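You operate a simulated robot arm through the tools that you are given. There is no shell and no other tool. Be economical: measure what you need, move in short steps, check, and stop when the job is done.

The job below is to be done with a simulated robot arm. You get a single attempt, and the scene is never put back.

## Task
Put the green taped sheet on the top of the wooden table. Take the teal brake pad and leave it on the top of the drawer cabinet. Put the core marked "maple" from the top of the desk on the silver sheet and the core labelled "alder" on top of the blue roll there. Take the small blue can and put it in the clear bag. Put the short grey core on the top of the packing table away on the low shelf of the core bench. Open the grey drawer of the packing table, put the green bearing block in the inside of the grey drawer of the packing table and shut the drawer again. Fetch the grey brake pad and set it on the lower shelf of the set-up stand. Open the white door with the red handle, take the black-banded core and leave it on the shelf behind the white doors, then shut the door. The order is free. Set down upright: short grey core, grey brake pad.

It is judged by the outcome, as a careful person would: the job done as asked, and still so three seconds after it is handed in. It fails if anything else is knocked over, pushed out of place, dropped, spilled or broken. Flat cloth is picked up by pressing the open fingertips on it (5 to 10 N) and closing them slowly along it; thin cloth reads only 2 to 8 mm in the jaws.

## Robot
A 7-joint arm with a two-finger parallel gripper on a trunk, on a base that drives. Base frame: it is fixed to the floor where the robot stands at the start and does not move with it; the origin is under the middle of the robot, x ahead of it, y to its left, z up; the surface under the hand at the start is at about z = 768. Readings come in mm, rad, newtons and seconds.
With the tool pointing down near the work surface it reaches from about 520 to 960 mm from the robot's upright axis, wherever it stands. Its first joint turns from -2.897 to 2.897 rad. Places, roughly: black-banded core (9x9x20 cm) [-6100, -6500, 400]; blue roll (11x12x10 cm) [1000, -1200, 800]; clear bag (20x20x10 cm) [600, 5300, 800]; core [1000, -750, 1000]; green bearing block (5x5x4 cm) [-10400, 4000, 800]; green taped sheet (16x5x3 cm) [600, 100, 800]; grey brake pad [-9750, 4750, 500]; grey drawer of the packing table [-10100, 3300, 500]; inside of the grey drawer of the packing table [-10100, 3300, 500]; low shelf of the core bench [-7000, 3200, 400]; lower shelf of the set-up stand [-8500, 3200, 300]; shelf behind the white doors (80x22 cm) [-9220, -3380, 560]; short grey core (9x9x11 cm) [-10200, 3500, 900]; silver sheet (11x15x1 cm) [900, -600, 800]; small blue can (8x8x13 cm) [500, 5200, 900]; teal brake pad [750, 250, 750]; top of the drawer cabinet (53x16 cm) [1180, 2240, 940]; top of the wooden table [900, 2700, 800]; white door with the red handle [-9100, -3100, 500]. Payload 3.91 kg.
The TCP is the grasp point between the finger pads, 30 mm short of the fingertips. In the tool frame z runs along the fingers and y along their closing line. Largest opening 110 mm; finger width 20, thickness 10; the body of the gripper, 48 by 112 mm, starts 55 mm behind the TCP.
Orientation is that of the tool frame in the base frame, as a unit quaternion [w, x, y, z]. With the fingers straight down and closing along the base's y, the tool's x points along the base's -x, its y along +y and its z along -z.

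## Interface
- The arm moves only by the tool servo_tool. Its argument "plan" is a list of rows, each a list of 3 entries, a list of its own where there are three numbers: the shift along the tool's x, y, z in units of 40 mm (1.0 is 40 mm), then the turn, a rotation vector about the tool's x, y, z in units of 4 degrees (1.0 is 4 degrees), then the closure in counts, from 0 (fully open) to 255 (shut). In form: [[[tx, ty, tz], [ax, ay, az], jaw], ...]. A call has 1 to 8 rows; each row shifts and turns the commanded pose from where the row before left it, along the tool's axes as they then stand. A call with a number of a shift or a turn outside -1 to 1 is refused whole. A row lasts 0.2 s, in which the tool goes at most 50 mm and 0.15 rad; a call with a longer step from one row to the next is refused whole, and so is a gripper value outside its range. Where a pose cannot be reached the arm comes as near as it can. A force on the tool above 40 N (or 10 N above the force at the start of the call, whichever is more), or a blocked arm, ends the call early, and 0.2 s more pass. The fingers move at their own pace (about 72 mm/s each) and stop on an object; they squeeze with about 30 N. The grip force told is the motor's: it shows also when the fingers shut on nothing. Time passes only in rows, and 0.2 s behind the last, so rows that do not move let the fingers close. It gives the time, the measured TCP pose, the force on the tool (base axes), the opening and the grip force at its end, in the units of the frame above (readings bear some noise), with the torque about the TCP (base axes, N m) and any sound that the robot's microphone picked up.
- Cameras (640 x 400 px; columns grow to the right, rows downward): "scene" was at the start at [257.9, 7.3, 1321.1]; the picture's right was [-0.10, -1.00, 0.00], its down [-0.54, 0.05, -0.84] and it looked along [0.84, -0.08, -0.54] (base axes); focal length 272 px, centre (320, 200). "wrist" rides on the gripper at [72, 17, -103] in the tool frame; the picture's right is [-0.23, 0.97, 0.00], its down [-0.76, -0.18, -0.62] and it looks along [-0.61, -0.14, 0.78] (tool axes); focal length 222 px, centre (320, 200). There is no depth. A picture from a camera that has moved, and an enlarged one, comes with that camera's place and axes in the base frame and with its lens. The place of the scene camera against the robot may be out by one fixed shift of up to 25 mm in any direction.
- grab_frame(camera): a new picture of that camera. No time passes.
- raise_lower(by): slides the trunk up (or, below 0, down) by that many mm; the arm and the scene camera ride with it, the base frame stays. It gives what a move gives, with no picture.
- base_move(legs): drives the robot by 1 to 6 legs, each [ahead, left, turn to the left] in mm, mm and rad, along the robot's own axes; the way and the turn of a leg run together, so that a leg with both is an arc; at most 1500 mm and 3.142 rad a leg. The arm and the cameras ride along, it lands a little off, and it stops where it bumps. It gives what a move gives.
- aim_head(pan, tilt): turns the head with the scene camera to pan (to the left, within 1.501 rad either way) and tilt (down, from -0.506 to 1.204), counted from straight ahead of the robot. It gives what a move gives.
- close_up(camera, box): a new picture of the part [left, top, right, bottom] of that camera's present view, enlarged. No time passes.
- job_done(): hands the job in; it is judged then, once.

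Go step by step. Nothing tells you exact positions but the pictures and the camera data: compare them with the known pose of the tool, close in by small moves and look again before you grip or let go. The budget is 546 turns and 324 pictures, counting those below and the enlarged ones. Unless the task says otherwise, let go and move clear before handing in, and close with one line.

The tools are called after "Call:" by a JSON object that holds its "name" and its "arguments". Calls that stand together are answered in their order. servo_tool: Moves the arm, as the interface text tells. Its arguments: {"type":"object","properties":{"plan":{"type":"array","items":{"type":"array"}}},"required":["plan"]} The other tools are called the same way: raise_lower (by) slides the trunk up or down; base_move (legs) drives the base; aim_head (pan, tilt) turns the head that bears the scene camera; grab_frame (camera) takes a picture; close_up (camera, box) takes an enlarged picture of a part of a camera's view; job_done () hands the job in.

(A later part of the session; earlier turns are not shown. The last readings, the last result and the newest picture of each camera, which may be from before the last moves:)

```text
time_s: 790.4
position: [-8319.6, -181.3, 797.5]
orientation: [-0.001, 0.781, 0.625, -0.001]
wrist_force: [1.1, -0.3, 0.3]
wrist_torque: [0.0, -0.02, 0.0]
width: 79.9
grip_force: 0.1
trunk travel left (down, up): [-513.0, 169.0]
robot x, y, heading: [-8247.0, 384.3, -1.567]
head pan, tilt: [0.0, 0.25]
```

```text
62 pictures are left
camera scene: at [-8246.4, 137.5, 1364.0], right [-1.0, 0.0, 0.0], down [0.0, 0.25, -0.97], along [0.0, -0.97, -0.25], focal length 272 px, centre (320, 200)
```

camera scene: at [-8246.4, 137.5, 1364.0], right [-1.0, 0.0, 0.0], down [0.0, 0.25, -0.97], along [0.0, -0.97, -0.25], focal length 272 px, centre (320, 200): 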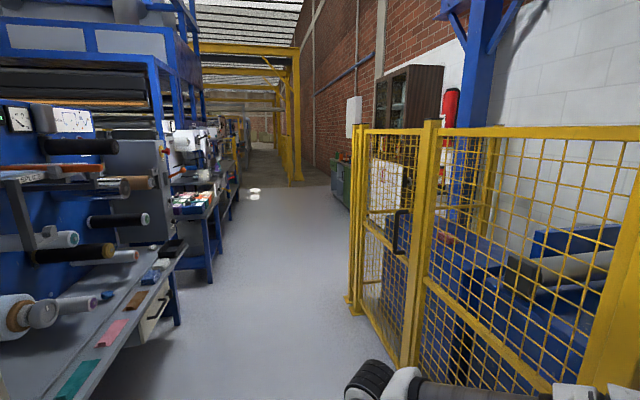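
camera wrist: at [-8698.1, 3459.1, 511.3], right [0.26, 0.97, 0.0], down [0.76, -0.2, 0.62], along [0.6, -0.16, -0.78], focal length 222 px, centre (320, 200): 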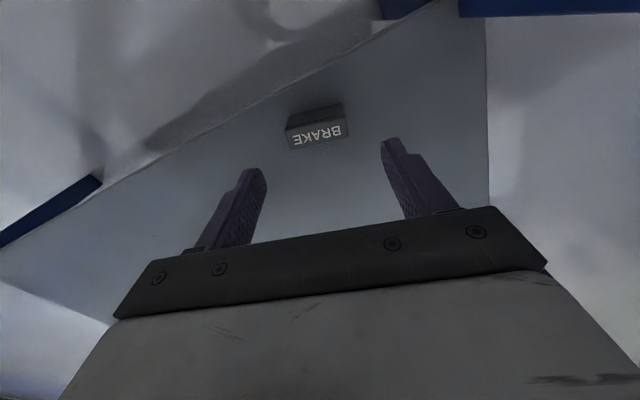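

Clear aisle ahead. Align with it and drive about 3 m.

Call:
{"name": "base_move", "arguments": {"legs": [[0, 60, 0.18], [1500, 0, 0], [1400, 0, 0]]}}

Call:
{"name": "aim_head", "arguments": {"pan": -0.4, "tilt": 0.3}}

Call:
{"name": "grab_frame", "arguments": {"camera": "scene"}}

Call:
{"name": "aim_head", "arguments": {"pan": -1.2, "tilt": 0.3}}

Call:
{"name": "grab_frame", "arguments": {"camera": "scene"}}

```text
time_s: 805.1
position: [-7630.1, -3041.4, 798.6]
orientation: [0.0, 0.723, 0.691, 0.0]
wrist_force: [0.1, -0.3, -0.4]
wrist_torque: [0.0, 0.0, 0.01]
width: 79.7
grip_force: 0.0
trunk travel left (down, up): [-513.0, 169.0]
robot x, y, heading: [-7661.3, -2469.6, -1.391]
head pan, tilt: [0.0, 0.25]
```

```text
time_s: 806.0
position: [-7629.8, -3041.9, 798.6]
orientation: [-0.001, 0.723, 0.691, 0.0]
wrist_force: [0.6, 0.1, 0.3]
wrist_torque: [0.01, 0.03, -0.03]
width: 79.9
grip_force: 0.0
trunk travel left (down, up): [-513.0, 169.0]
robot x, y, heading: [-7658.7, -2469.1, -1.388]
head pan, tilt: [-0.4, 0.3]
```

```text
61 pictures are left
camera scene: at [-7647.5, -2713.4, 1359.3], right [-0.98, 0.22, 0.0], down [0.06, 0.29, -0.96], along [-0.21, -0.93, -0.3], focal length 272 px, centre (320, 200)
```

scene: 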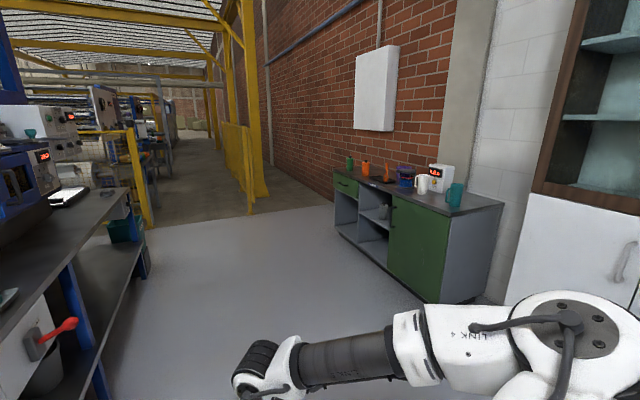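

```text
time_s: 807.1
position: [-7629.0, -3041.1, 799.4]
orientation: [-0.001, 0.723, 0.691, -0.001]
wrist_force: [-0.5, 0.3, 0.5]
wrist_torque: [0.01, 0.01, 0.0]
width: 79.7
grip_force: 0.2
trunk travel left (down, up): [-513.0, 169.0]
robot x, y, heading: [-7655.3, -2474.3, -1.388]
head pan, tilt: [-1.201, 0.3]
```

```text
60 pictures are left
camera scene: at [-7706.8, -2671.2, 1359.3], right [-0.52, 0.85, 0.0], down [0.25, 0.15, -0.96], along [-0.81, -0.5, -0.3], focal length 272 px, centre (320, 200)
```

scene: 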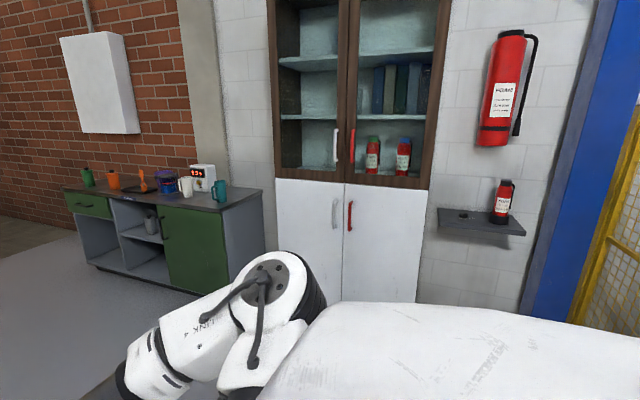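

I found the cabinet: white lower doors, the right one with the red handle. First fetch the black-banded core: drive on south and look left.

Call:
{"name": "base_move", "arguments": {"legs": [[1500, 0, 0], [1400, 0, 0]]}}

Call:
{"name": "aim_head", "arguments": {"pan": 0.5, "tilt": 0.35}}

Call:
{"name": "grab_frame", "arguments": {"camera": "scene"}}

```text
time_s: 821.2
position: [-7098.7, -5903.9, 798.6]
orientation: [-0.001, 0.719, 0.695, 0.0]
wrist_force: [0.1, 0.4, 0.2]
wrist_torque: [0.0, -0.01, -0.03]
width: 80.0
grip_force: 0.1
trunk travel left (down, up): [-513.0, 169.0]
robot x, y, heading: [-7135.1, -5334.4, -1.379]
head pan, tilt: [-1.201, 0.3]
```

```text
time_s: 822.9
position: [-7099.1, -5902.5, 798.2]
orientation: [-0.001, 0.719, 0.695, -0.001]
wrist_force: [0.3, -0.9, 0.3]
wrist_torque: [0.0, 0.02, 0.0]
width: 79.9
grip_force: 0.1
trunk travel left (down, up): [-513.0, 169.0]
robot x, y, heading: [-7133.5, -5334.9, -1.374]
head pan, tilt: [0.499, 0.351]
```

```text
59 pictures are left
camera scene: at [-7042.0, -5555.7, 1354.6], right [-0.77, -0.64, 0.0], down [-0.22, 0.26, -0.94], along [0.6, -0.72, -0.34], focal length 272 px, centre (320, 200)
```

scene: 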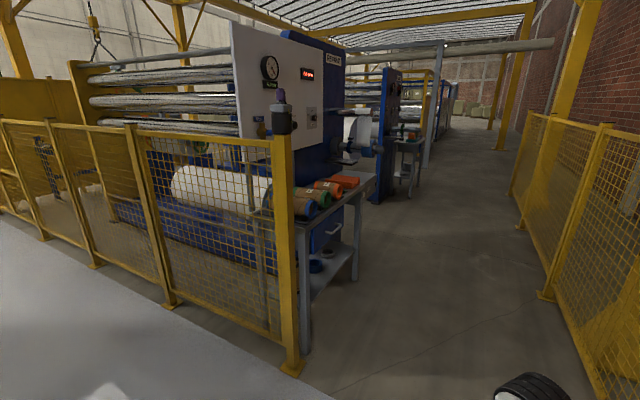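

The core should be on the small table's lower shelf just behind the fence corner. Zoom in.

Call:
{"name": "close_up", "arguments": {"camera": "scene", "box": [260, 160, 440, 360]}}

```text
2.00 times, centred on (350, 260) of scene
camera zoom: at [-7042.0, -5555.7, 1354.6], right [-0.77, -0.64, 0.0], down [-0.22, 0.26, -0.94], along [0.6, -0.72, -0.34], focal length 545 px, centre (260, 80)
```

zoom: 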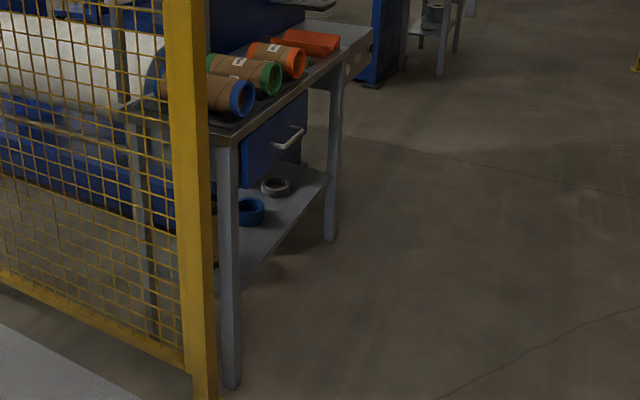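

Call:
{"name": "base_move", "arguments": {"legs": [[1280, -40, 0], [0, 0, 1.55]]}}

Call:
{"name": "aim_head", "arguments": {"pan": 0.0, "tilt": 0.6}}

Call:
{"name": "grab_frame", "arguments": {"camera": "scene"}}

```text
time_s: 833.2
position: [-6361.2, -6589.9, 798.8]
orientation: [0.0, 0.038, 0.999, 0.0]
wrist_force: [-0.4, 0.4, -0.1]
wrist_torque: [-0.03, -0.01, 0.04]
width: 80.0
grip_force: 0.0
trunk travel left (down, up): [-513.0, 169.0]
robot x, y, heading: [-6934.4, -6600.8, 0.149]
head pan, tilt: [0.499, 0.351]
```

```text
time_s: 834.1
position: [-6361.6, -6591.1, 797.7]
orientation: [0.0, 0.039, 0.999, -0.001]
wrist_force: [0.5, 0.5, 0.4]
wrist_torque: [-0.03, 0.01, -0.04]
width: 80.0
grip_force: 0.0
trunk travel left (down, up): [-513.0, 169.0]
robot x, y, heading: [-6932.5, -6597.5, 0.147]
head pan, tilt: [0.0, 0.6]
```

```text
57 pictures are left
camera scene: at [-6677.9, -6545.1, 1331.8], right [0.15, -0.99, 0.0], down [-0.56, -0.08, -0.83], along [0.82, 0.12, -0.56], focal length 272 px, centre (320, 200)
```

scene: 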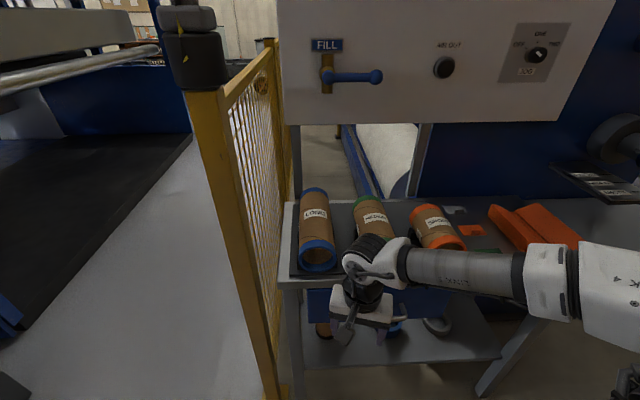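

Call:
{"name": "raise_lower", "arguments": {"by": -300}}

Call:
{"name": "grab_frame", "arguments": {"camera": "scene"}}

Call:
{"name": "grab_frame", "arguments": {"camera": "wrist"}}

```text
time_s: 837.1
position: [-6361.3, -6590.7, 499.6]
orientation: [0.0, 0.038, 0.999, -0.001]
wrist_force: [-0.4, 0.9, -0.2]
wrist_torque: [-0.01, -0.03, -0.01]
width: 80.1
grip_force: 0.1
trunk travel left (down, up): [-213.0, 469.0]
robot x, y, heading: [-6934.6, -6598.9, 0.147]
head pan, tilt: [0.0, 0.6]
```

```text
56 pictures are left
camera scene: at [-6677.9, -6545.2, 1031.9], right [0.15, -0.99, 0.0], down [-0.56, -0.08, -0.83], along [0.82, 0.12, -0.56], focal length 272 px, centre (320, 200)
```

scene: 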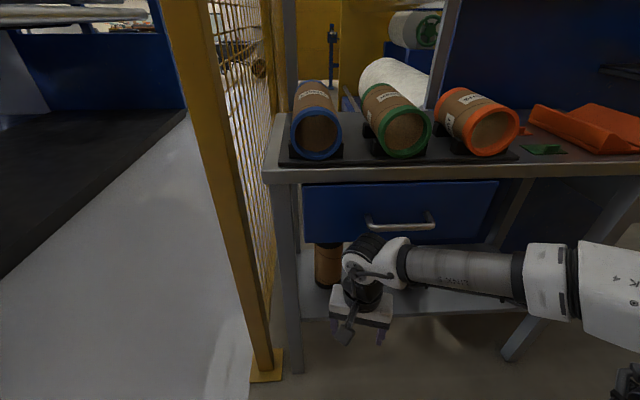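

```text
55 pictures are left
camera wrist: at [-6432.5, -6567.8, 601.2], right [0.3, 0.95, 0.0], down [0.75, -0.23, 0.62], along [0.59, -0.19, -0.78], focal length 222 px, centre (320, 200)
```

wrist: 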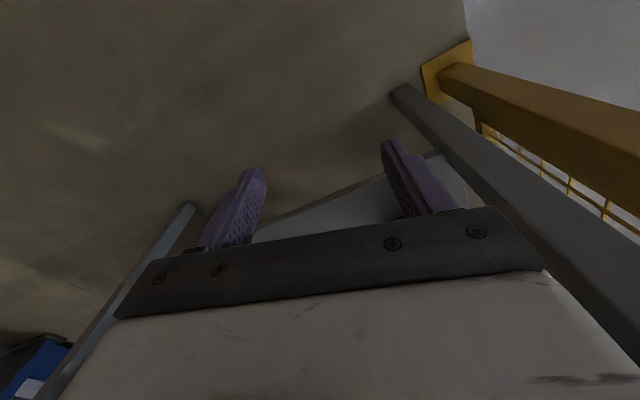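

The black-banded core stands on the lower shelf at about (-6129,-6490), z 317–517, close to the table's left leg. I'll approach from the right at an angle: turn 20° and tilt the tool to 50° down.

Call:
{"name": "servo_tool", "arguments": {"plan": [[[0, 0, 0], [0, 0, -1], 20], [[0, 0, 0], [0, 0, -1], 20], [[0, 0, 0], [0, 0, -1], 20], [[0, 0, 0], [0, 0, -1], 20], [[0, 0, 0], [0, 0, -1], 20], [[0, 0, 0], [0, -1, 0], 20], [[0, 0, 0], [0, -1, 0], 20], [[0, 0, 0], [0, -1, 0], 20]]}}

Call:
{"name": "servo_tool", "arguments": {"plan": [[[0, 0, 0], [0, -1, 0], 20], [[0, 0, 0], [0, -1, 0], 20], [[0, 0, 0], [0, -1, 0], 20], [[0, 0, 0], [0, -1, 0], 20], [[0, 0, 0], [0, -1, 0], 20], [[0, 0, 0], [0, -1, 0], 20], [[0, 0, 0], [0, -1, 0], 20]]}}

Call:
{"name": "grab_frame", "arguments": {"camera": "wrist"}}

Call:
{"name": "grab_frame", "arguments": {"camera": "scene"}}

```text
time_s: 839.0
position: [-6360.7, -6591.1, 498.7]
orientation: [0.104, -0.136, 0.985, 0.014]
wrist_force: [0.0, 0.8, 0.5]
wrist_torque: [0.01, 0.02, 0.06]
width: 101.4
grip_force: 0.1
trunk travel left (down, up): [-213.0, 469.0]
robot x, y, heading: [-6935.5, -6600.7, 0.149]
head pan, tilt: [0.0, 0.6]
```

```text
time_s: 840.5
position: [-6308.4, -6602.6, 493.5]
orientation: [0.339, -0.128, 0.931, 0.047]
wrist_force: [0.1, 0.4, -0.1]
wrist_torque: [0.0, 0.02, 0.03]
width: 101.3
grip_force: 0.1
out of reach, approached as far as the arm can: row 2, 3, 4, 5, 6, 7
trunk travel left (down, up): [-213.0, 469.0]
robot x, y, heading: [-6933.0, -6599.2, 0.148]
head pan, tilt: [0.0, 0.6]
```

```text
54 pictures are left
camera wrist: at [-6430.9, -6619.1, 525.7], right [-0.1, 0.98, 0.15], down [0.22, -0.12, 0.97], along [0.97, 0.12, -0.21], focal length 222 px, centre (320, 200)
```

wrist: 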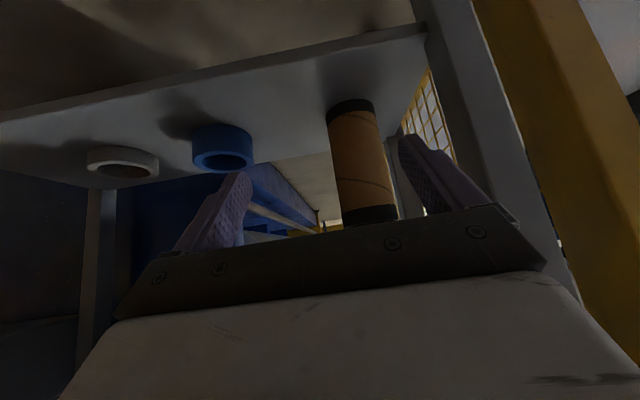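

```text
53 pictures are left
camera scene: at [-6677.9, -6545.1, 1031.8], right [0.15, -0.99, 0.0], down [-0.56, -0.08, -0.83], along [0.82, 0.12, -0.56], focal length 272 px, centre (320, 200)
```

scene: 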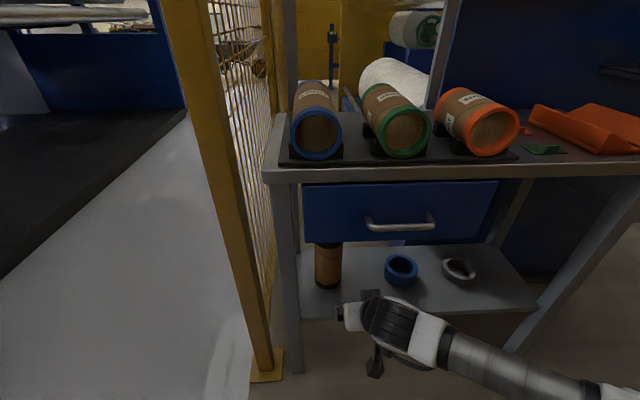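

The core is further in: about (-6075,-6492), z 280–480, under the drawer, so I need a flatter tool (≈30° down). Try flattening it with the trunk a bit higher.

Call:
{"name": "raise_lower", "arguments": {"by": 100}}

Call:
{"name": "servo_tool", "arguments": {"plan": [[[0, 0, 0], [0, -1, 0], 20], [[0, 0, 0], [0, -1, 0], 20], [[0, 0, 0], [0, -1, 0], 20], [[0, 0, 0], [0, -1, 0], 20], [[0, 0, 0], [0, -1, 0], 20]]}}

Call:
{"name": "grab_frame", "arguments": {"camera": "scene"}}

```text
time_s: 841.9
position: [-6309.4, -6601.4, 594.2]
orientation: [0.338, -0.128, 0.931, 0.046]
wrist_force: [-0.3, 0.3, -1.5]
wrist_torque: [0.01, 0.03, -0.03]
width: 101.2
grip_force: 0.1
trunk travel left (down, up): [-313.0, 369.0]
robot x, y, heading: [-6931.4, -6598.1, 0.149]
head pan, tilt: [0.0, 0.6]
```

```text
time_s: 843.1
position: [-6289.7, -6608.8, 587.7]
orientation: [0.495, -0.118, 0.858, 0.068]
wrist_force: [-0.1, 0.3, 0.3]
wrist_torque: [0.0, -0.02, 0.04]
width: 101.6
grip_force: 0.0
out of reach, approached as far as the arm can: row 1, 2, 3, 5
trunk travel left (down, up): [-313.0, 369.0]
robot x, y, heading: [-6935.3, -6601.3, 0.151]
head pan, tilt: [0.0, 0.6]
```

```text
52 pictures are left
camera scene: at [-6677.9, -6545.2, 1131.8], right [0.15, -0.99, 0.0], down [-0.56, -0.08, -0.83], along [0.82, 0.12, -0.56], focal length 272 px, centre (320, 200)
```

scene: 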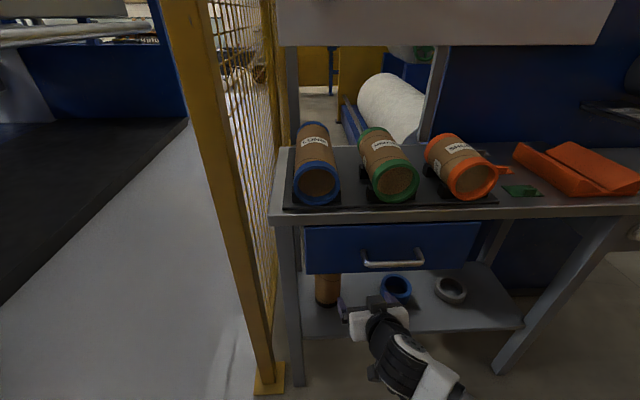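

30° works. Extend and lower with the arm in steps outside the table edge.

Call:
{"name": "servo_tool", "arguments": {"plan": [[[0.5, -0.03, 0.78], [0, 0, 0], 20], [[0.5, -0.03, 0.78], [0, 0, 0], 20], [[0.5, -0.03, 0.78], [0, 0, 0], 20], [[0.5, -0.03, 0.5], [0, 0, 0], 20]]}}

Call:
{"name": "grab_frame", "arguments": {"camera": "wrist"}}

```text
time_s: 844.1
position: [-6234.0, -6599.8, 467.1]
orientation: [0.494, -0.123, 0.858, 0.063]
wrist_force: [0.2, 0.3, 0.6]
wrist_torque: [-0.01, -0.02, -0.01]
width: 101.2
grip_force: 0.0
trunk travel left (down, up): [-313.0, 369.0]
robot x, y, heading: [-6930.7, -6599.1, 0.151]
head pan, tilt: [0.0, 0.6]
```

```text
51 pictures are left
camera wrist: at [-6359.3, -6617.7, 453.9], right [-0.16, 0.97, 0.18], down [-0.11, -0.2, 0.97], along [0.98, 0.13, 0.13], focal length 222 px, centre (320, 200)
```

wrist: 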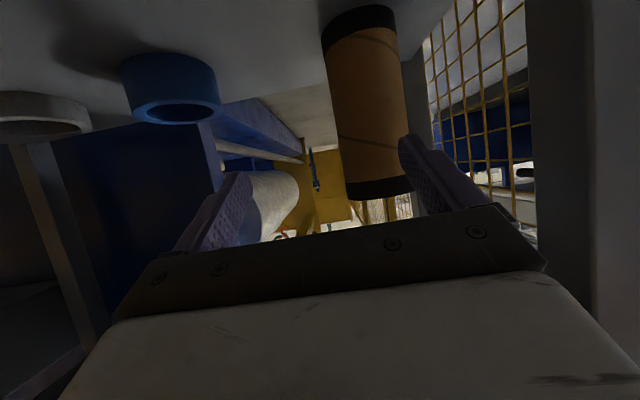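

Call:
{"name": "servo_tool", "arguments": {"plan": [[[-0.2, 0.5, 0.61], [0, 0, 0], 20], [[-0.2, 0.5, 0.61], [0, 0, 0], 20], [[-0.2, 0.49, 0.61], [0, 0, 0], 20], [[0, 0, 0], [0, 0, 0], 20]]}}

Call:
{"name": "grab_frame", "arguments": {"camera": "wrist"}}

Call:
{"name": "grab_frame", "arguments": {"camera": "scene"}}

```text
time_s: 844.7
position: [-6219.5, -6652.2, 453.9]
orientation: [0.458, -0.177, 0.869, -0.053]
wrist_force: [0.1, 0.6, 0.3]
wrist_torque: [0.02, 0.03, -0.02]
width: 101.3
grip_force: 0.0
trunk travel left (down, up): [-313.0, 369.0]
robot x, y, heading: [-6930.5, -6599.8, 0.153]
head pan, tilt: [0.0, 0.6]
stopped in row 2: the arm was blocked; the commanded pose is now the measured one
```

```text
50 pictures are left
camera wrist: at [-6345.1, -6670.5, 450.3], right [-0.13, 0.99, -0.07], down [-0.07, 0.06, 1.0], along [0.99, 0.14, 0.06], focal length 222 px, centre (320, 200)
```

wrist: 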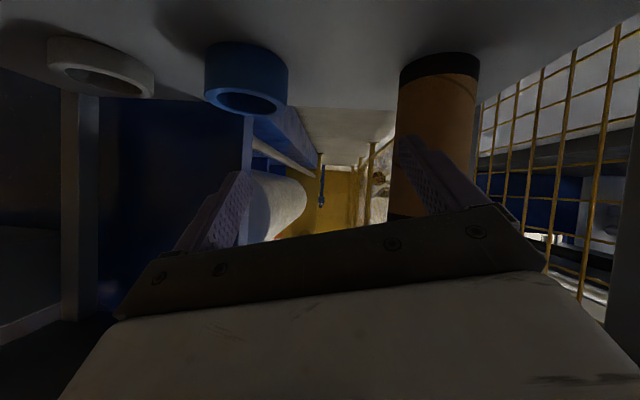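

```text
49 pictures are left
camera scene: at [-6684.2, -6535.8, 1137.1], right [0.15, -0.99, 0.01], down [-0.55, -0.09, -0.83], along [0.82, 0.12, -0.56], focal length 272 px, centre (320, 200)
```

scene: 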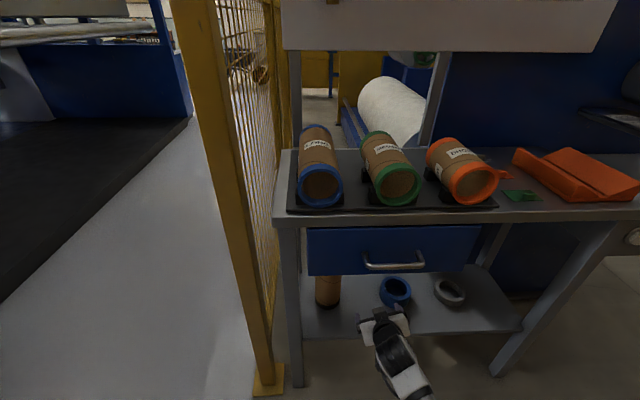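

The arm again met the robot's own base when reaching left. I'll restore the previous arm pose and use the base to position instead, gripping near the top of the core.

Call:
{"name": "servo_tool", "arguments": {"plan": [[[-0.175, 0.41, -0.13], [-0.66, -0.52, 0.96], 20], [[-0.175, 0.41, -0.13], [-0.66, -0.52, 0.96], 20], [[-0.175, 0.41, -0.13], [-0.66, -0.51, 0.95], 20], [[0, 0, 0], [0, 0, 0], 20]]}}

```text
time_s: 845.7
position: [-6232.5, -6598.9, 459.5]
orientation: [0.494, -0.117, 0.858, 0.074]
wrist_force: [-0.6, -0.4, -0.2]
wrist_torque: [0.01, 0.01, -0.03]
width: 101.3
grip_force: 0.0
trunk travel left (down, up): [-313.0, 369.0]
robot x, y, heading: [-6930.6, -6600.8, 0.153]
head pan, tilt: [0.0, 0.6]
```

Call:
{"name": "base_move", "arguments": {"legs": [[0, 77, 0], [70, 0, 0]]}}

Call:
{"name": "grab_frame", "arguments": {"camera": "wrist"}}

```text
time_s: 847.5
position: [-6175.2, -6514.9, 460.2]
orientation: [0.493, -0.117, 0.859, 0.072]
wrist_force: [0.0, 1.2, 0.0]
wrist_torque: [0.01, 0.01, -0.03]
width: 101.3
grip_force: 0.1
trunk travel left (down, up): [-313.0, 369.0]
robot x, y, heading: [-6874.9, -6515.1, 0.15]
head pan, tilt: [0.0, 0.6]
```

```text
48 pictures are left
camera wrist: at [-6300.6, -6532.9, 449.1], right [-0.16, 0.97, 0.21], down [-0.1, -0.22, 0.97], along [0.98, 0.13, 0.13], focal length 222 px, centre (320, 200)
```

wrist: 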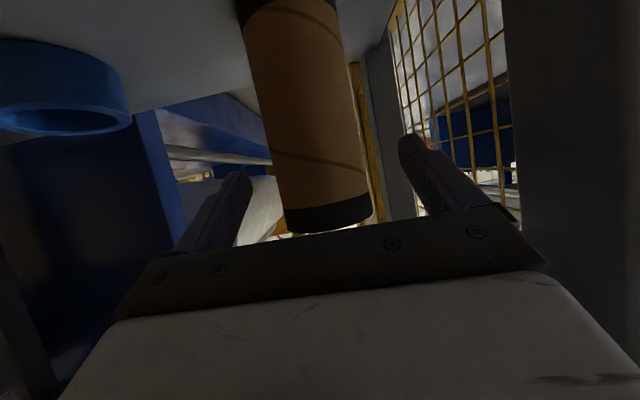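

Call:
{"name": "base_move", "arguments": {"legs": [[66, 0, 0]]}}

Call:
{"name": "grab_frame", "arguments": {"camera": "wrist"}}

```text
time_s: 848.5
position: [-6111.1, -6504.1, 459.9]
orientation: [0.493, -0.117, 0.859, 0.073]
wrist_force: [0.9, 0.4, -0.3]
wrist_torque: [-0.01, -0.02, 0.01]
width: 101.4
grip_force: 0.0
trunk travel left (down, up): [-313.0, 369.0]
robot x, y, heading: [-6811.3, -6502.5, 0.147]
head pan, tilt: [0.0, 0.6]
```

```text
47 pictures are left
camera wrist: at [-6235.7, -6523.0, 449.1], right [-0.16, 0.97, 0.21], down [-0.1, -0.22, 0.97], along [0.98, 0.13, 0.13], focal length 222 px, centre (320, 200)
```

wrist: 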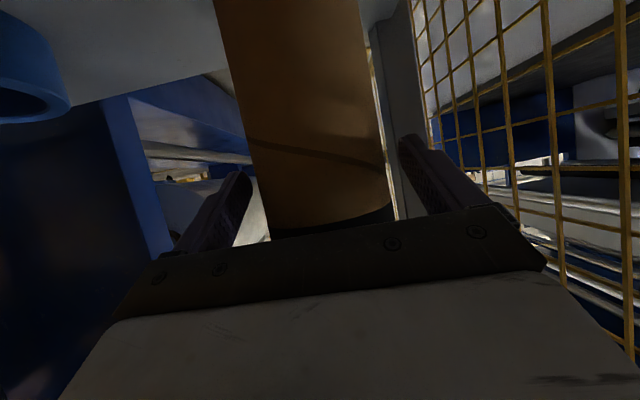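

Core centred with its axis ~15 mm past the TCP. Close and lift slightly.

Call:
{"name": "servo_tool", "arguments": {"plan": [[[0, 0, 0], [0, 0, 0], 50], [[0, 0, 0], [0, 0, 0], 110], [[0, 0, 0], [0, 0, 0], 170], [[0, 0, 0], [0, 0, 0], 170], [[0, 0, 0], [0, 0, 0], 170]]}}

Call:
{"name": "raise_lower", "arguments": {"by": 20}}

Call:
{"name": "grab_frame", "arguments": {"camera": "wrist"}}

```text
time_s: 849.7
position: [-6109.1, -6504.7, 460.5]
orientation: [0.493, -0.117, 0.859, 0.073]
wrist_force: [0.2, -0.9, 1.2]
wrist_torque: [0.06, -0.05, -0.02]
width: 84.1
grip_force: 29.6
trunk travel left (down, up): [-313.0, 369.0]
robot x, y, heading: [-6812.8, -6503.1, 0.15]
head pan, tilt: [0.0, 0.6]
```

```text
time_s: 850.4
position: [-6110.6, -6504.6, 479.8]
orientation: [0.493, -0.117, 0.859, 0.073]
wrist_force: [-0.2, -0.7, -2.2]
wrist_torque: [-0.01, 0.06, 0.0]
width: 83.6
grip_force: 30.0
trunk travel left (down, up): [-333.0, 349.0]
robot x, y, heading: [-6809.5, -6503.8, 0.148]
head pan, tilt: [0.0, 0.6]
```

```text
46 pictures are left
camera wrist: at [-6235.6, -6523.0, 468.8], right [-0.16, 0.97, 0.21], down [-0.1, -0.22, 0.97], along [0.98, 0.13, 0.13], focal length 222 px, centre (320, 200)
```

wrist: 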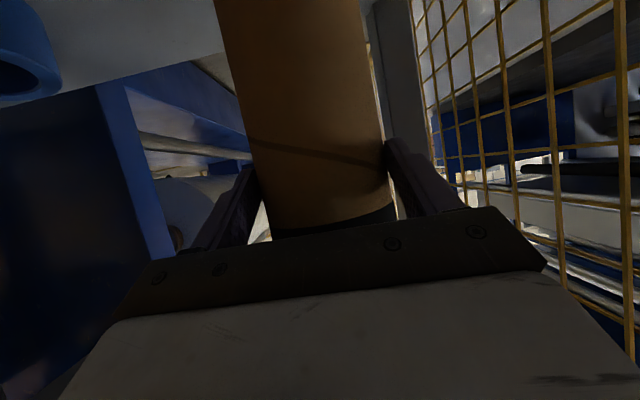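

The core is held, but the doors are still closed and I need the hand to open one. I'll set it back down here and open the door first.

Call:
{"name": "raise_lower", "arguments": {"by": -16}}

Call:
{"name": "servo_tool", "arguments": {"plan": [[[0.05, 0, 0.03], [0, 0, 0], 170], [[0.05, 0, 0.03], [0, 0, 0], 170], [[0, 0, 0], [0, 0, 0], 170]]}}

```text
time_s: 851.0
position: [-6109.3, -6504.6, 464.7]
orientation: [0.493, -0.118, 0.859, 0.073]
wrist_force: [-0.1, -0.3, -2.7]
wrist_torque: [-0.01, 0.1, 0.02]
width: 83.6
grip_force: 30.3
trunk travel left (down, up): [-317.0, 365.0]
robot x, y, heading: [-6809.3, -6503.9, 0.145]
head pan, tilt: [0.0, 0.6]
```

```text
time_s: 851.8
position: [-6109.7, -6504.6, 460.6]
orientation: [0.493, -0.118, 0.859, 0.073]
wrist_force: [-0.4, -0.8, 5.6]
wrist_torque: [0.14, 0.05, 0.04]
width: 83.9
grip_force: 30.1
trunk travel left (down, up): [-317.0, 365.0]
robot x, y, heading: [-6809.2, -6502.3, 0.143]
head pan, tilt: [0.0, 0.6]
```

Standing on the shelf again. Release, back out, check, and head for the cabinet.

Call:
{"name": "servo_tool", "arguments": {"plan": [[[0, 0, 0], [0, 0, 0], 90], [[0, 0, 0], [0, 0, 0], 20], [[0, 0, 0], [0, 0, 0], 15], [[0, 0, 0], [0, 0, 0], 15]]}}

Call:
{"name": "base_move", "arguments": {"legs": [[-136, 0, 0], [0, -80, 0]]}}

Call:
{"name": "grab_frame", "arguments": {"camera": "scene"}}

```text
time_s: 852.8
position: [-6109.4, -6505.3, 458.3]
orientation: [0.493, -0.117, 0.859, 0.073]
wrist_force: [-0.7, -1.5, 0.5]
wrist_torque: [-0.01, -0.02, 0.02]
width: 103.4
grip_force: 0.1
trunk travel left (down, up): [-317.0, 365.0]
robot x, y, heading: [-6809.0, -6502.5, 0.146]
head pan, tilt: [0.0, 0.6]
```

```text
time_s: 855.0
position: [-6233.9, -6604.2, 459.0]
orientation: [0.494, -0.118, 0.859, 0.073]
wrist_force: [0.0, 0.0, -0.9]
wrist_torque: [0.0, 0.03, 0.02]
width: 103.8
grip_force: 0.0
trunk travel left (down, up): [-317.0, 365.0]
robot x, y, heading: [-6932.7, -6598.9, 0.144]
head pan, tilt: [0.0, 0.6]
```

```text
45 pictures are left
camera scene: at [-6679.0, -6548.6, 1135.8], right [0.15, -0.99, 0.0], down [-0.56, -0.08, -0.83], along [0.82, 0.12, -0.56], focal length 272 px, centre (320, 200)
```

scene: 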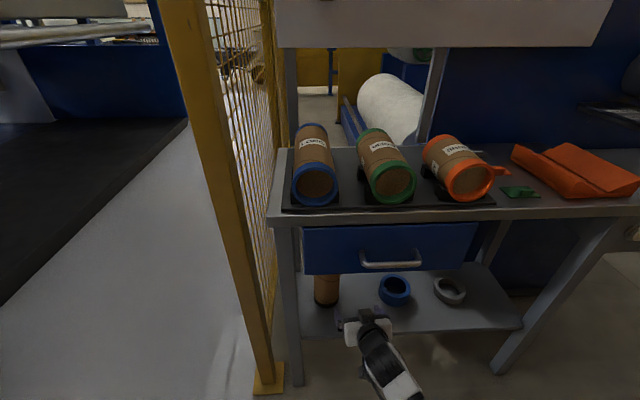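

The core stands again. This tilted tool pose suits the vertical door handle too, so I'll keep it. Back out of the walkway, turn, and slide over to the cabinet.

Call:
{"name": "base_move", "arguments": {"legs": [[-130, 0, 0], [0, 1300, 0], [0, 0, -1.555], [0, 0, -1.555]]}}

Call:
{"name": "base_move", "arguments": {"legs": [[0, -1100, 0], [0, -1000, 0], [350, 0, 0]]}}

Call:
{"name": "raise_lower", "arguments": {"by": 300}}

Call:
{"name": "aim_head", "arguments": {"pan": 0.0, "tilt": 0.5}}

Call:
{"name": "grab_frame", "arguments": {"camera": "scene"}}

```text
time_s: 865.3
position: [-6550.7, -5392.4, 458.4]
orientation: [0.493, -0.109, 0.861, 0.058]
wrist_force: [2.1, -8.6, 2.8]
wrist_torque: [0.29, 0.06, -0.04]
width: 99.0
grip_force: 0.2
trunk travel left (down, up): [-317.0, 365.0]
robot x, y, heading: [-7250.8, -5379.0, 0.153]
head pan, tilt: [0.0, 0.6]
stopped in leg 2: the force on the tool passed its limit at 46 N (the readings are from after the stop); the commanded pose is now the measured one
```

```text
time_s: 883.7
position: [-5890.8, -7421.8, 458.9]
orientation: [0.492, -0.116, 0.861, 0.064]
wrist_force: [-0.6, -1.0, 0.2]
wrist_torque: [0.01, 0.02, -0.01]
width: 103.5
grip_force: 0.1
trunk travel left (down, up): [-317.0, 365.0]
robot x, y, heading: [-6594.1, -7416.8, 0.156]
head pan, tilt: [0.0, 0.6]
```

```text
time_s: 885.2
position: [-5934.6, -7427.7, 482.2]
orientation: [0.389, -0.116, 0.912, 0.053]
wrist_force: [-30.2, -7.4, -49.8]
wrist_torque: [1.8, -7.31, -0.24]
width: 103.7
grip_force: 0.1
trunk travel left (down, up): [-451.0, 232.0]
robot x, y, heading: [-6598.2, -7411.0, 0.149]
head pan, tilt: [0.0, 0.6]
stopped: the arm was blocked; the commanded pose is now the measured one
```

```text
time_s: 885.9
position: [-5933.5, -7426.2, 482.2]
orientation: [0.393, -0.117, 0.91, 0.054]
wrist_force: [-50.1, -16.0, -40.9]
wrist_torque: [2.79, -8.85, 0.09]
width: 103.5
grip_force: 0.0
trunk travel left (down, up): [-451.0, 232.0]
robot x, y, heading: [-6593.5, -7414.3, 0.154]
head pan, tilt: [0.0, 0.499]
```

```text
44 pictures are left
camera scene: at [-6336.9, -7357.9, 1278.5], right [0.15, -0.99, 0.0], down [-0.47, -0.07, -0.88], along [0.87, 0.13, -0.48], focal length 272 px, centre (320, 200)
```

scene: 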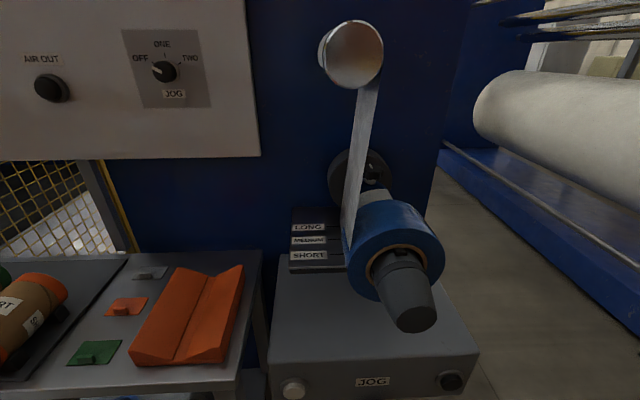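

I chained moves after a stopped one — a mistake; the hand is now under a machine box and pressing up. Relieve it at once.

Call:
{"name": "raise_lower", "arguments": {"by": -130}}

```text
time_s: 887.5
position: [-5931.3, -7425.4, 357.0]
orientation: [0.397, -0.118, 0.909, 0.055]
wrist_force: [-0.4, -0.2, -0.4]
wrist_torque: [0.01, 0.02, 0.01]
width: 103.6
grip_force: 0.0
trunk travel left (down, up): [-321.0, 362.0]
robot x, y, heading: [-6594.5, -7415.2, 0.154]
head pan, tilt: [0.0, 0.499]
```

Call:
{"name": "base_move", "arguments": {"legs": [[-360, 0, 0]]}}

Call:
{"name": "aim_head", "arguments": {"pan": 0.0, "tilt": 0.45}}

Call:
{"name": "grab_frame", "arguments": {"camera": "scene"}}

```text
time_s: 889.8
position: [-6288.1, -7481.4, 357.6]
orientation: [0.397, -0.117, 0.909, 0.055]
wrist_force: [0.0, 0.0, -0.5]
wrist_torque: [-0.03, -0.03, 0.01]
width: 103.5
grip_force: 0.1
trunk travel left (down, up): [-321.0, 362.0]
robot x, y, heading: [-6952.7, -7463.1, 0.154]
head pan, tilt: [0.0, 0.499]
```

```text
time_s: 890.4
position: [-6287.7, -7481.2, 357.3]
orientation: [0.397, -0.117, 0.909, 0.055]
wrist_force: [-0.6, -0.5, 0.2]
wrist_torque: [-0.03, 0.01, 0.01]
width: 103.3
grip_force: 0.1
trunk travel left (down, up): [-321.0, 362.0]
robot x, y, heading: [-6951.9, -7466.9, 0.151]
head pan, tilt: [0.0, 0.45]
```

```text
43 pictures are left
camera scene: at [-6693.1, -7411.8, 1153.0], right [0.15, -0.99, 0.0], down [-0.43, -0.07, -0.9], along [0.89, 0.14, -0.44], focal length 272 px, centre (320, 200)
```

scene: 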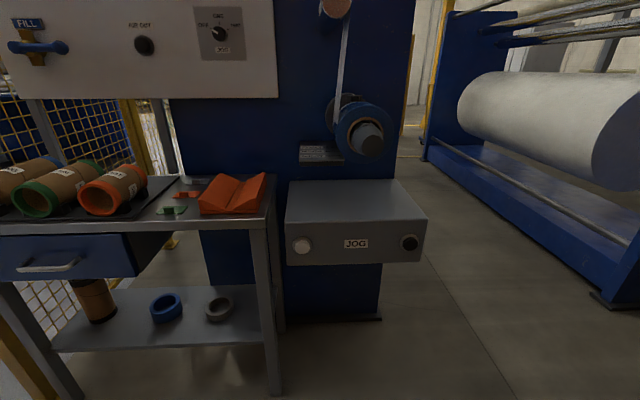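

Nothing was harmed here. Raise the arm, back off, go north only part-way, then turn.

Call:
{"name": "raise_lower", "arguments": {"by": 350}}

Call:
{"name": "base_move", "arguments": {"legs": [[-100, 0, 0], [0, 1450, 0]]}}

```text
time_s: 893.9
position: [-6287.7, -7481.1, 707.2]
orientation: [0.397, -0.117, 0.909, 0.054]
wrist_force: [0.5, -0.9, 0.2]
wrist_torque: [0.04, -0.02, 0.0]
width: 103.5
grip_force: 0.0
trunk travel left (down, up): [-671.0, 12.0]
robot x, y, heading: [-6952.7, -7464.6, 0.159]
head pan, tilt: [0.0, 0.45]
```

```text
time_s: 894.9
position: [-6334.5, -7488.6, 706.2]
orientation: [0.397, -0.118, 0.909, 0.055]
wrist_force: [0.3, 0.1, 0.0]
wrist_torque: [0.0, 0.0, -0.02]
width: 103.5
grip_force: 0.0
trunk travel left (down, up): [-671.0, 12.0]
robot x, y, heading: [-6999.3, -7470.4, 0.15]
head pan, tilt: [0.0, 0.45]
stopped in leg 1: the robot was blocked; the commanded pose is now the measured one
```

Call:
{"name": "base_move", "arguments": {"legs": [[30, 0, 0], [0, 1450, 0]]}}

```text
time_s: 906.8
position: [-6520.0, -6049.5, 708.4]
orientation: [0.399, -0.113, 0.908, 0.053]
wrist_force: [0.3, -0.3, -0.3]
wrist_torque: [0.02, -0.04, -0.02]
width: 103.4
grip_force: 0.3
trunk travel left (down, up): [-671.0, 12.0]
robot x, y, heading: [-7184.1, -6029.9, 0.145]
head pan, tilt: [0.0, 0.45]
```

Call:
{"name": "aim_head", "arguments": {"pan": 0.7, "tilt": 0.45}}

Call:
{"name": "grab_frame", "arguments": {"camera": "scene"}}

```text
time_s: 907.9
position: [-6519.2, -6049.1, 708.4]
orientation: [0.398, -0.113, 0.909, 0.053]
wrist_force: [0.1, 0.4, 0.1]
wrist_torque: [0.04, 0.01, 0.0]
width: 103.5
grip_force: 0.1
trunk travel left (down, up): [-671.0, 12.0]
robot x, y, heading: [-7180.6, -6031.6, 0.142]
head pan, tilt: [0.7, 0.45]
```

```text
42 pictures are left
camera scene: at [-6954.9, -5921.0, 1503.1], right [0.75, -0.67, 0.0], down [-0.29, -0.33, -0.9], along [0.6, 0.67, -0.44], focal length 272 px, centre (320, 200)
```

scene: 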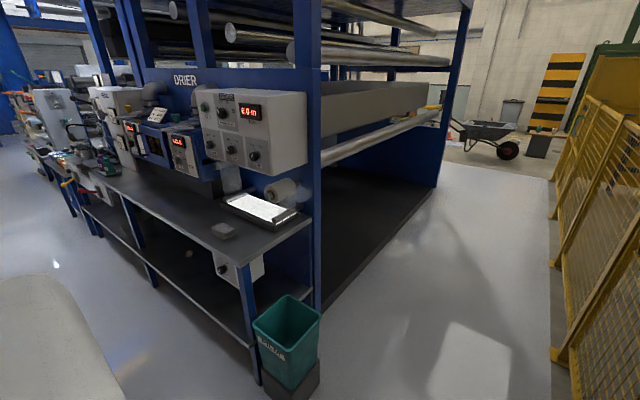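

The bench end and bin look in place. Move 350 mm further north, then turn right toward the cabinet (checking each step now).

Call:
{"name": "base_move", "arguments": {"legs": [[-60, 330, 0], [0, 0, -1.555], [0, 0, -1.555]]}}

```text
time_s: 918.8
position: [-7952.7, -5707.9, 706.9]
orientation: [0.057, 0.907, 0.122, -0.398]
wrist_force: [0.3, 0.2, 0.4]
wrist_torque: [0.0, 0.01, -0.02]
width: 103.8
grip_force: 0.0
trunk travel left (down, up): [-671.0, 12.0]
robot x, y, heading: [-7290.0, -5716.3, -2.977]
head pan, tilt: [0.7, 0.45]
```

Call:
{"name": "base_move", "arguments": {"legs": [[0, -1250, 0], [0, -1050, 0]]}}

Call:
{"name": "aim_head", "arguments": {"pan": 0.0, "tilt": 0.45}}

Call:
{"name": "grab_frame", "arguments": {"camera": "scene"}}

```text
time_s: 936.9
position: [-8322.9, -3413.6, 707.5]
orientation: [0.054, 0.908, 0.116, -0.398]
wrist_force: [0.2, 0.2, -0.1]
wrist_torque: [-0.02, -0.04, 0.02]
width: 103.5
grip_force: 0.1
trunk travel left (down, up): [-671.0, 12.0]
robot x, y, heading: [-7658.1, -3430.3, -2.993]
head pan, tilt: [0.7, 0.45]
```

```text
time_s: 938.0
position: [-8322.9, -3413.8, 708.4]
orientation: [0.054, 0.908, 0.117, -0.398]
wrist_force: [0.2, 0.0, 0.7]
wrist_torque: [0.03, -0.03, 0.03]
width: 103.5
grip_force: 0.1
trunk travel left (down, up): [-671.0, 12.0]
robot x, y, heading: [-7659.0, -3427.7, -2.986]
head pan, tilt: [0.0, 0.45]
```

```text
41 pictures are left
camera scene: at [-7919.4, -3451.4, 1503.1], right [-0.15, 0.99, 0.0], down [0.43, 0.07, -0.9], along [-0.89, -0.14, -0.44], focal length 272 px, centre (320, 200)
```

scene: 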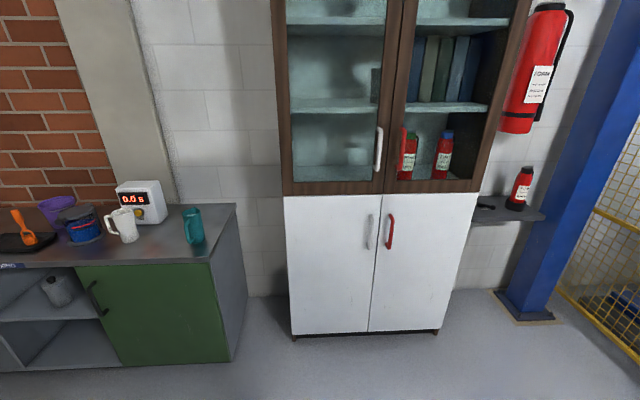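

Clear view: red handle bar at about (-9095,-3285), z 670–870. Move right 248 mm and forward 600 mm, then refine.

Call:
{"name": "base_move", "arguments": {"legs": [[0, -245, 0], [590, 0, 0]]}}

Call:
{"name": "servo_tool", "arguments": {"plan": [[[0, 0, 0], [0, 0, 0], 90], [[0, 0, 0], [0, 0, 0], 90]]}}

Call:
{"name": "grab_frame", "arguments": {"camera": "wrist"}}

```text
time_s: 943.4
position: [-8938.4, -3263.1, 707.4]
orientation: [0.055, 0.908, 0.118, -0.398]
wrist_force: [0.4, -0.5, -0.5]
wrist_torque: [0.03, 0.0, -0.05]
width: 103.5
grip_force: 0.0
trunk travel left (down, up): [-671.0, 12.0]
robot x, y, heading: [-8276.2, -3275.3, -2.988]
head pan, tilt: [0.0, 0.45]
```

```text
time_s: 944.0
position: [-8939.1, -3263.4, 707.3]
orientation: [0.055, 0.908, 0.119, -0.397]
wrist_force: [0.4, 0.2, -0.4]
wrist_torque: [0.03, -0.02, -0.02]
width: 71.2
grip_force: 0.0
trunk travel left (down, up): [-671.0, 12.0]
robot x, y, heading: [-8275.7, -3274.2, -2.984]
head pan, tilt: [0.0, 0.45]
```

```text
40 pictures are left
camera wrist: at [-8813.7, -3246.9, 723.9], right [0.1, -0.98, 0.17], down [-0.1, 0.16, 0.98], along [-0.99, -0.12, -0.08], focal length 222 px, centre (320, 200)
```

wrist: 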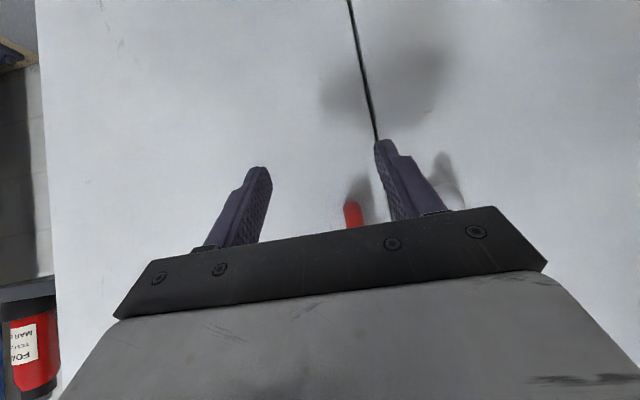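

Call:
{"name": "servo_tool", "arguments": {"plan": [[[-0.6, 0.17, -0.55], [0, 0, 0], 110], [[-0.6, 0.18, -0.55], [0, 0, 0], 110], [[-0.3, 0, -0.27], [0, 0, 0], 110], [[0, 0, 0], [0, 0, 0], 110]]}}

Call:
{"name": "grab_frame", "arguments": {"camera": "wrist"}}

```text
time_s: 945.0
position: [-8936.6, -3275.8, 789.1]
orientation: [0.055, 0.908, 0.119, -0.398]
wrist_force: [0.5, -0.5, 0.6]
wrist_torque: [0.0, -0.01, 0.01]
width: 62.8
grip_force: 0.1
trunk travel left (down, up): [-671.0, 12.0]
robot x, y, heading: [-8279.6, -3270.9, -2.987]
head pan, tilt: [0.0, 0.45]
```

```text
39 pictures are left
camera wrist: at [-8810.8, -3259.8, 805.6], right [0.1, -0.98, 0.17], down [-0.1, 0.16, 0.98], along [-0.99, -0.12, -0.08], focal length 222 px, centre (320, 200)
```

wrist: 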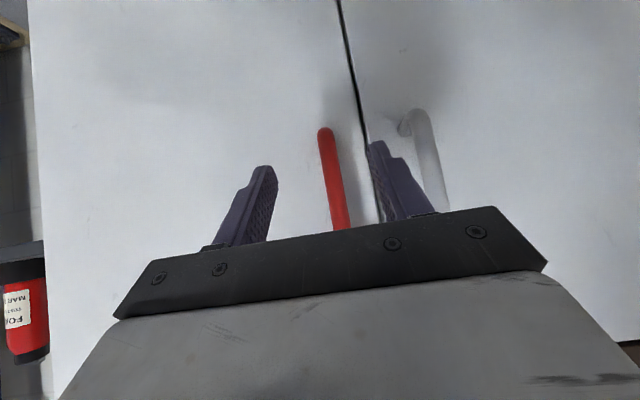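

Triangulated: the bar is at (-9034,-3303), bottom z 716. Narrow the jaws and advance onto it.

Call:
{"name": "servo_tool", "arguments": {"plan": [[[-0.55, 0.01, 0.65], [0, 0, 0], 160], [[-0.55, 0.01, 0.65], [0, 0, 0], 160], [[0, 0, 0], [0, 0, 0], 160]]}}

Call:
{"name": "grab_frame", "arguments": {"camera": "wrist"}}

```text
time_s: 945.8
position: [-9001.5, -3295.6, 784.9]
orientation: [0.055, 0.908, 0.119, -0.398]
wrist_force: [0.5, 0.1, -0.3]
wrist_torque: [-0.02, -0.03, -0.01]
width: 40.9
grip_force: 0.1
trunk travel left (down, up): [-671.0, 12.0]
robot x, y, heading: [-8270.0, -3274.2, -2.987]
head pan, tilt: [0.0, 0.45]
```

```text
38 pictures are left
camera wrist: at [-8876.4, -3278.6, 801.7], right [0.1, -0.98, 0.17], down [-0.1, 0.16, 0.98], along [-0.99, -0.12, -0.08], focal length 222 px, centre (320, 200)
```

wrist: 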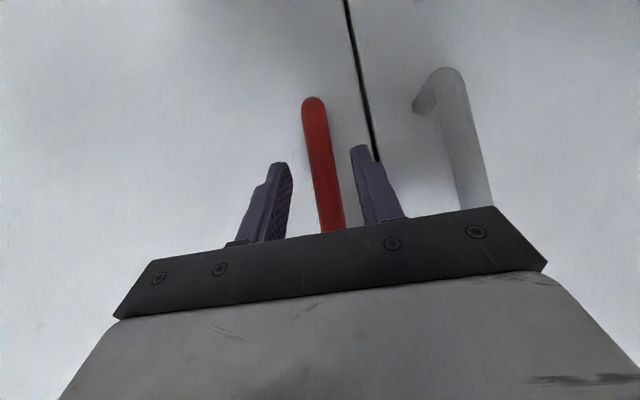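

Call:
{"name": "servo_tool", "arguments": {"plan": [[[-0.33, 0, 0.38], [0, 0, 0], 160], [[0, 0, 0], [0, 0, 0], 210], [[0, 0, 0], [0, 0, 0], 255], [[0, 0, 0], [0, 0, 0], 255], [[0, 0, 0], [0, 0, 0], 255]]}}

```text
time_s: 947.0
position: [-9020.8, -3301.4, 785.2]
orientation: [0.055, 0.908, 0.119, -0.398]
wrist_force: [1.4, -2.6, -0.8]
wrist_torque: [0.73, -0.18, 0.1]
width: 17.5
grip_force: 44.6
trunk travel left (down, up): [-671.0, 12.0]
robot x, y, heading: [-8277.1, -3272.2, -2.986]
head pan, tilt: [0.0, 0.45]
```

Bar gripped. Pull the door open by moving the base along the arc about the hinge (≈(-9140,-2915)).

Call:
{"name": "base_move", "arguments": {"legs": [[-102, -25, 0]]}}

```text
time_s: 948.2
position: [-8924.7, -3256.8, 786.7]
orientation: [0.053, 0.908, 0.117, -0.399]
wrist_force: [-5.7, 8.4, -0.2]
wrist_torque: [0.83, -0.12, 0.04]
width: 18.3
grip_force: 44.9
trunk travel left (down, up): [-671.0, 12.0]
robot x, y, heading: [-8184.0, -3229.8, -2.988]
head pan, tilt: [0.0, 0.45]
```

Call:
{"name": "base_move", "arguments": {"legs": [[-92, -50, 0]]}}

Call:
{"name": "base_move", "arguments": {"legs": [[-74, -73, 0]]}}

Call:
{"name": "grab_frame", "arguments": {"camera": "scene"}}

```text
time_s: 949.4
position: [-8843.4, -3190.6, 785.4]
orientation: [0.051, 0.908, 0.116, -0.398]
wrist_force: [-14.5, 13.5, -0.7]
wrist_torque: [0.81, -0.34, -0.03]
width: 17.4
grip_force: 44.8
trunk travel left (down, up): [-671.0, 12.0]
robot x, y, heading: [-8098.7, -3172.6, -2.984]
head pan, tilt: [0.0, 0.45]
```

```text
time_s: 950.6
position: [-8783.2, -3106.3, 786.2]
orientation: [0.049, 0.908, 0.116, -0.399]
wrist_force: [-5.3, 2.8, -2.4]
wrist_torque: [0.6, -0.82, -0.01]
width: 17.7
grip_force: 44.8
trunk travel left (down, up): [-671.0, 12.0]
robot x, y, heading: [-8037.5, -3087.9, -2.99]
head pan, tilt: [0.0, 0.45]
```

```text
37 pictures are left
camera scene: at [-8296.1, -3111.1, 1503.0], right [-0.15, 0.99, 0.0], down [0.43, 0.07, -0.9], along [-0.89, -0.14, -0.44], focal length 272 px, centre (320, 200)
```

scene: 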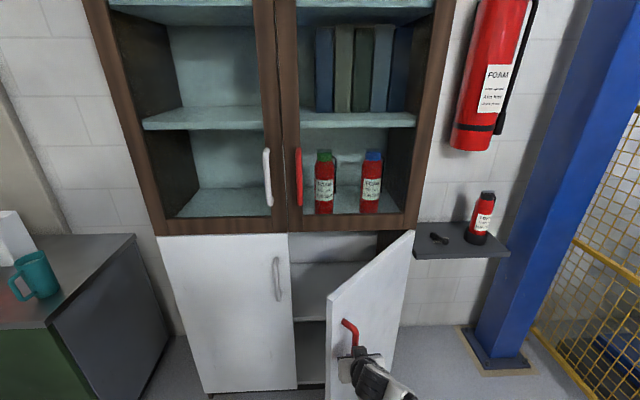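

The door swings well. Continue the arc to about 80°.

Call:
{"name": "base_move", "arguments": {"legs": [[-54, -90, 0]]}}

Call:
{"name": "base_move", "arguments": {"legs": [[-28, -100, 0]]}}

Call:
{"name": "grab_frame", "arguments": {"camera": "scene"}}

```text
time_s: 952.0
position: [-8744.9, -3009.7, 785.7]
orientation: [0.047, 0.908, 0.116, -0.399]
wrist_force: [-21.8, 5.6, -2.4]
wrist_torque: [0.37, -0.31, -0.1]
width: 17.8
grip_force: 44.8
trunk travel left (down, up): [-671.0, 12.0]
robot x, y, heading: [-7998.9, -2991.0, -2.985]
head pan, tilt: [0.0, 0.45]
```

```text
time_s: 953.4
position: [-8736.4, -2907.7, 785.4]
orientation: [0.046, 0.908, 0.117, -0.4]
wrist_force: [-22.5, -0.1, -8.5]
wrist_torque: [0.08, -0.07, -0.1]
width: 17.6
grip_force: 45.4
trunk travel left (down, up): [-671.0, 12.0]
robot x, y, heading: [-7983.7, -2890.3, -2.984]
head pan, tilt: [0.0, 0.45]
```

```text
36 pictures are left
camera scene: at [-8247.3, -2912.9, 1502.6], right [-0.16, 0.99, 0.0], down [0.43, 0.07, -0.9], along [-0.89, -0.14, -0.44], focal length 272 px, centre (320, 200)
```

scene: 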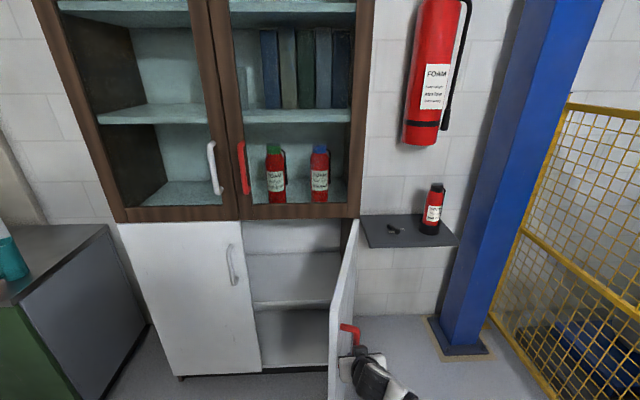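

Call:
{"name": "base_move", "arguments": {"legs": [[0, -85, 0]]}}

Call:
{"name": "servo_tool", "arguments": {"plan": [[[0, 0, 0], [0, 0, 0], 200], [[0, 0, 0], [0, 0, 0], 160], [[0, 0, 0], [0, 0, 0], 150], [[0.4, 0, -0.45], [0, 0, 0], 150], [[0.55, 0, -0.6], [0, 0, 0], 150], [[0.55, 0, -0.6], [0, 0, 0], 150]]}}

Call:
{"name": "base_move", "arguments": {"legs": [[-250, 0, 0]]}}

Call:
{"name": "grab_frame", "arguments": {"camera": "scene"}}

```text
time_s: 954.8
position: [-8745.3, -2832.0, 785.1]
orientation: [0.049, 0.907, 0.122, -0.399]
wrist_force: [-1.3, -1.1, -4.0]
wrist_torque: [-0.62, 0.84, 0.04]
width: 17.7
grip_force: 45.3
trunk travel left (down, up): [-671.0, 12.0]
robot x, y, heading: [-7994.6, -2812.0, -2.985]
head pan, tilt: [0.0, 0.45]
stopped in leg 1: the robot was blocked; the commanded pose is now the measured one
```

```text
time_s: 956.2
position: [-8658.3, -2809.4, 786.7]
orientation: [0.049, 0.907, 0.121, -0.401]
wrist_force: [-0.2, -0.1, -0.2]
wrist_torque: [0.0, 0.01, 0.0]
width: 45.4
grip_force: 0.1
trunk travel left (down, up): [-671.0, 12.0]
robot x, y, heading: [-7994.9, -2810.7, -2.984]
head pan, tilt: [0.0, 0.45]
```

```text
time_s: 958.0
position: [-8409.8, -2770.3, 786.7]
orientation: [0.05, 0.907, 0.123, -0.4]
wrist_force: [0.4, 0.1, 0.0]
wrist_torque: [0.01, 0.0, -0.02]
width: 45.3
grip_force: 0.1
trunk travel left (down, up): [-671.0, 12.0]
robot x, y, heading: [-7751.2, -2765.4, -2.981]
head pan, tilt: [0.0, 0.45]
```

```text
35 pictures are left
camera scene: at [-8007.7, -2795.4, 1503.3], right [-0.16, 0.99, 0.0], down [0.43, 0.07, -0.9], along [-0.89, -0.14, -0.43], focal length 272 px, centre (320, 200)
```

scene: 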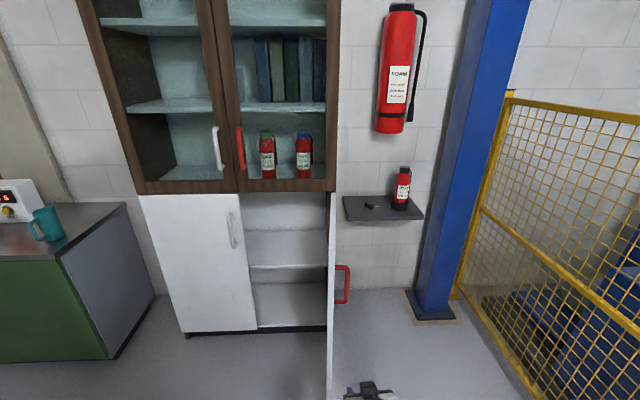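

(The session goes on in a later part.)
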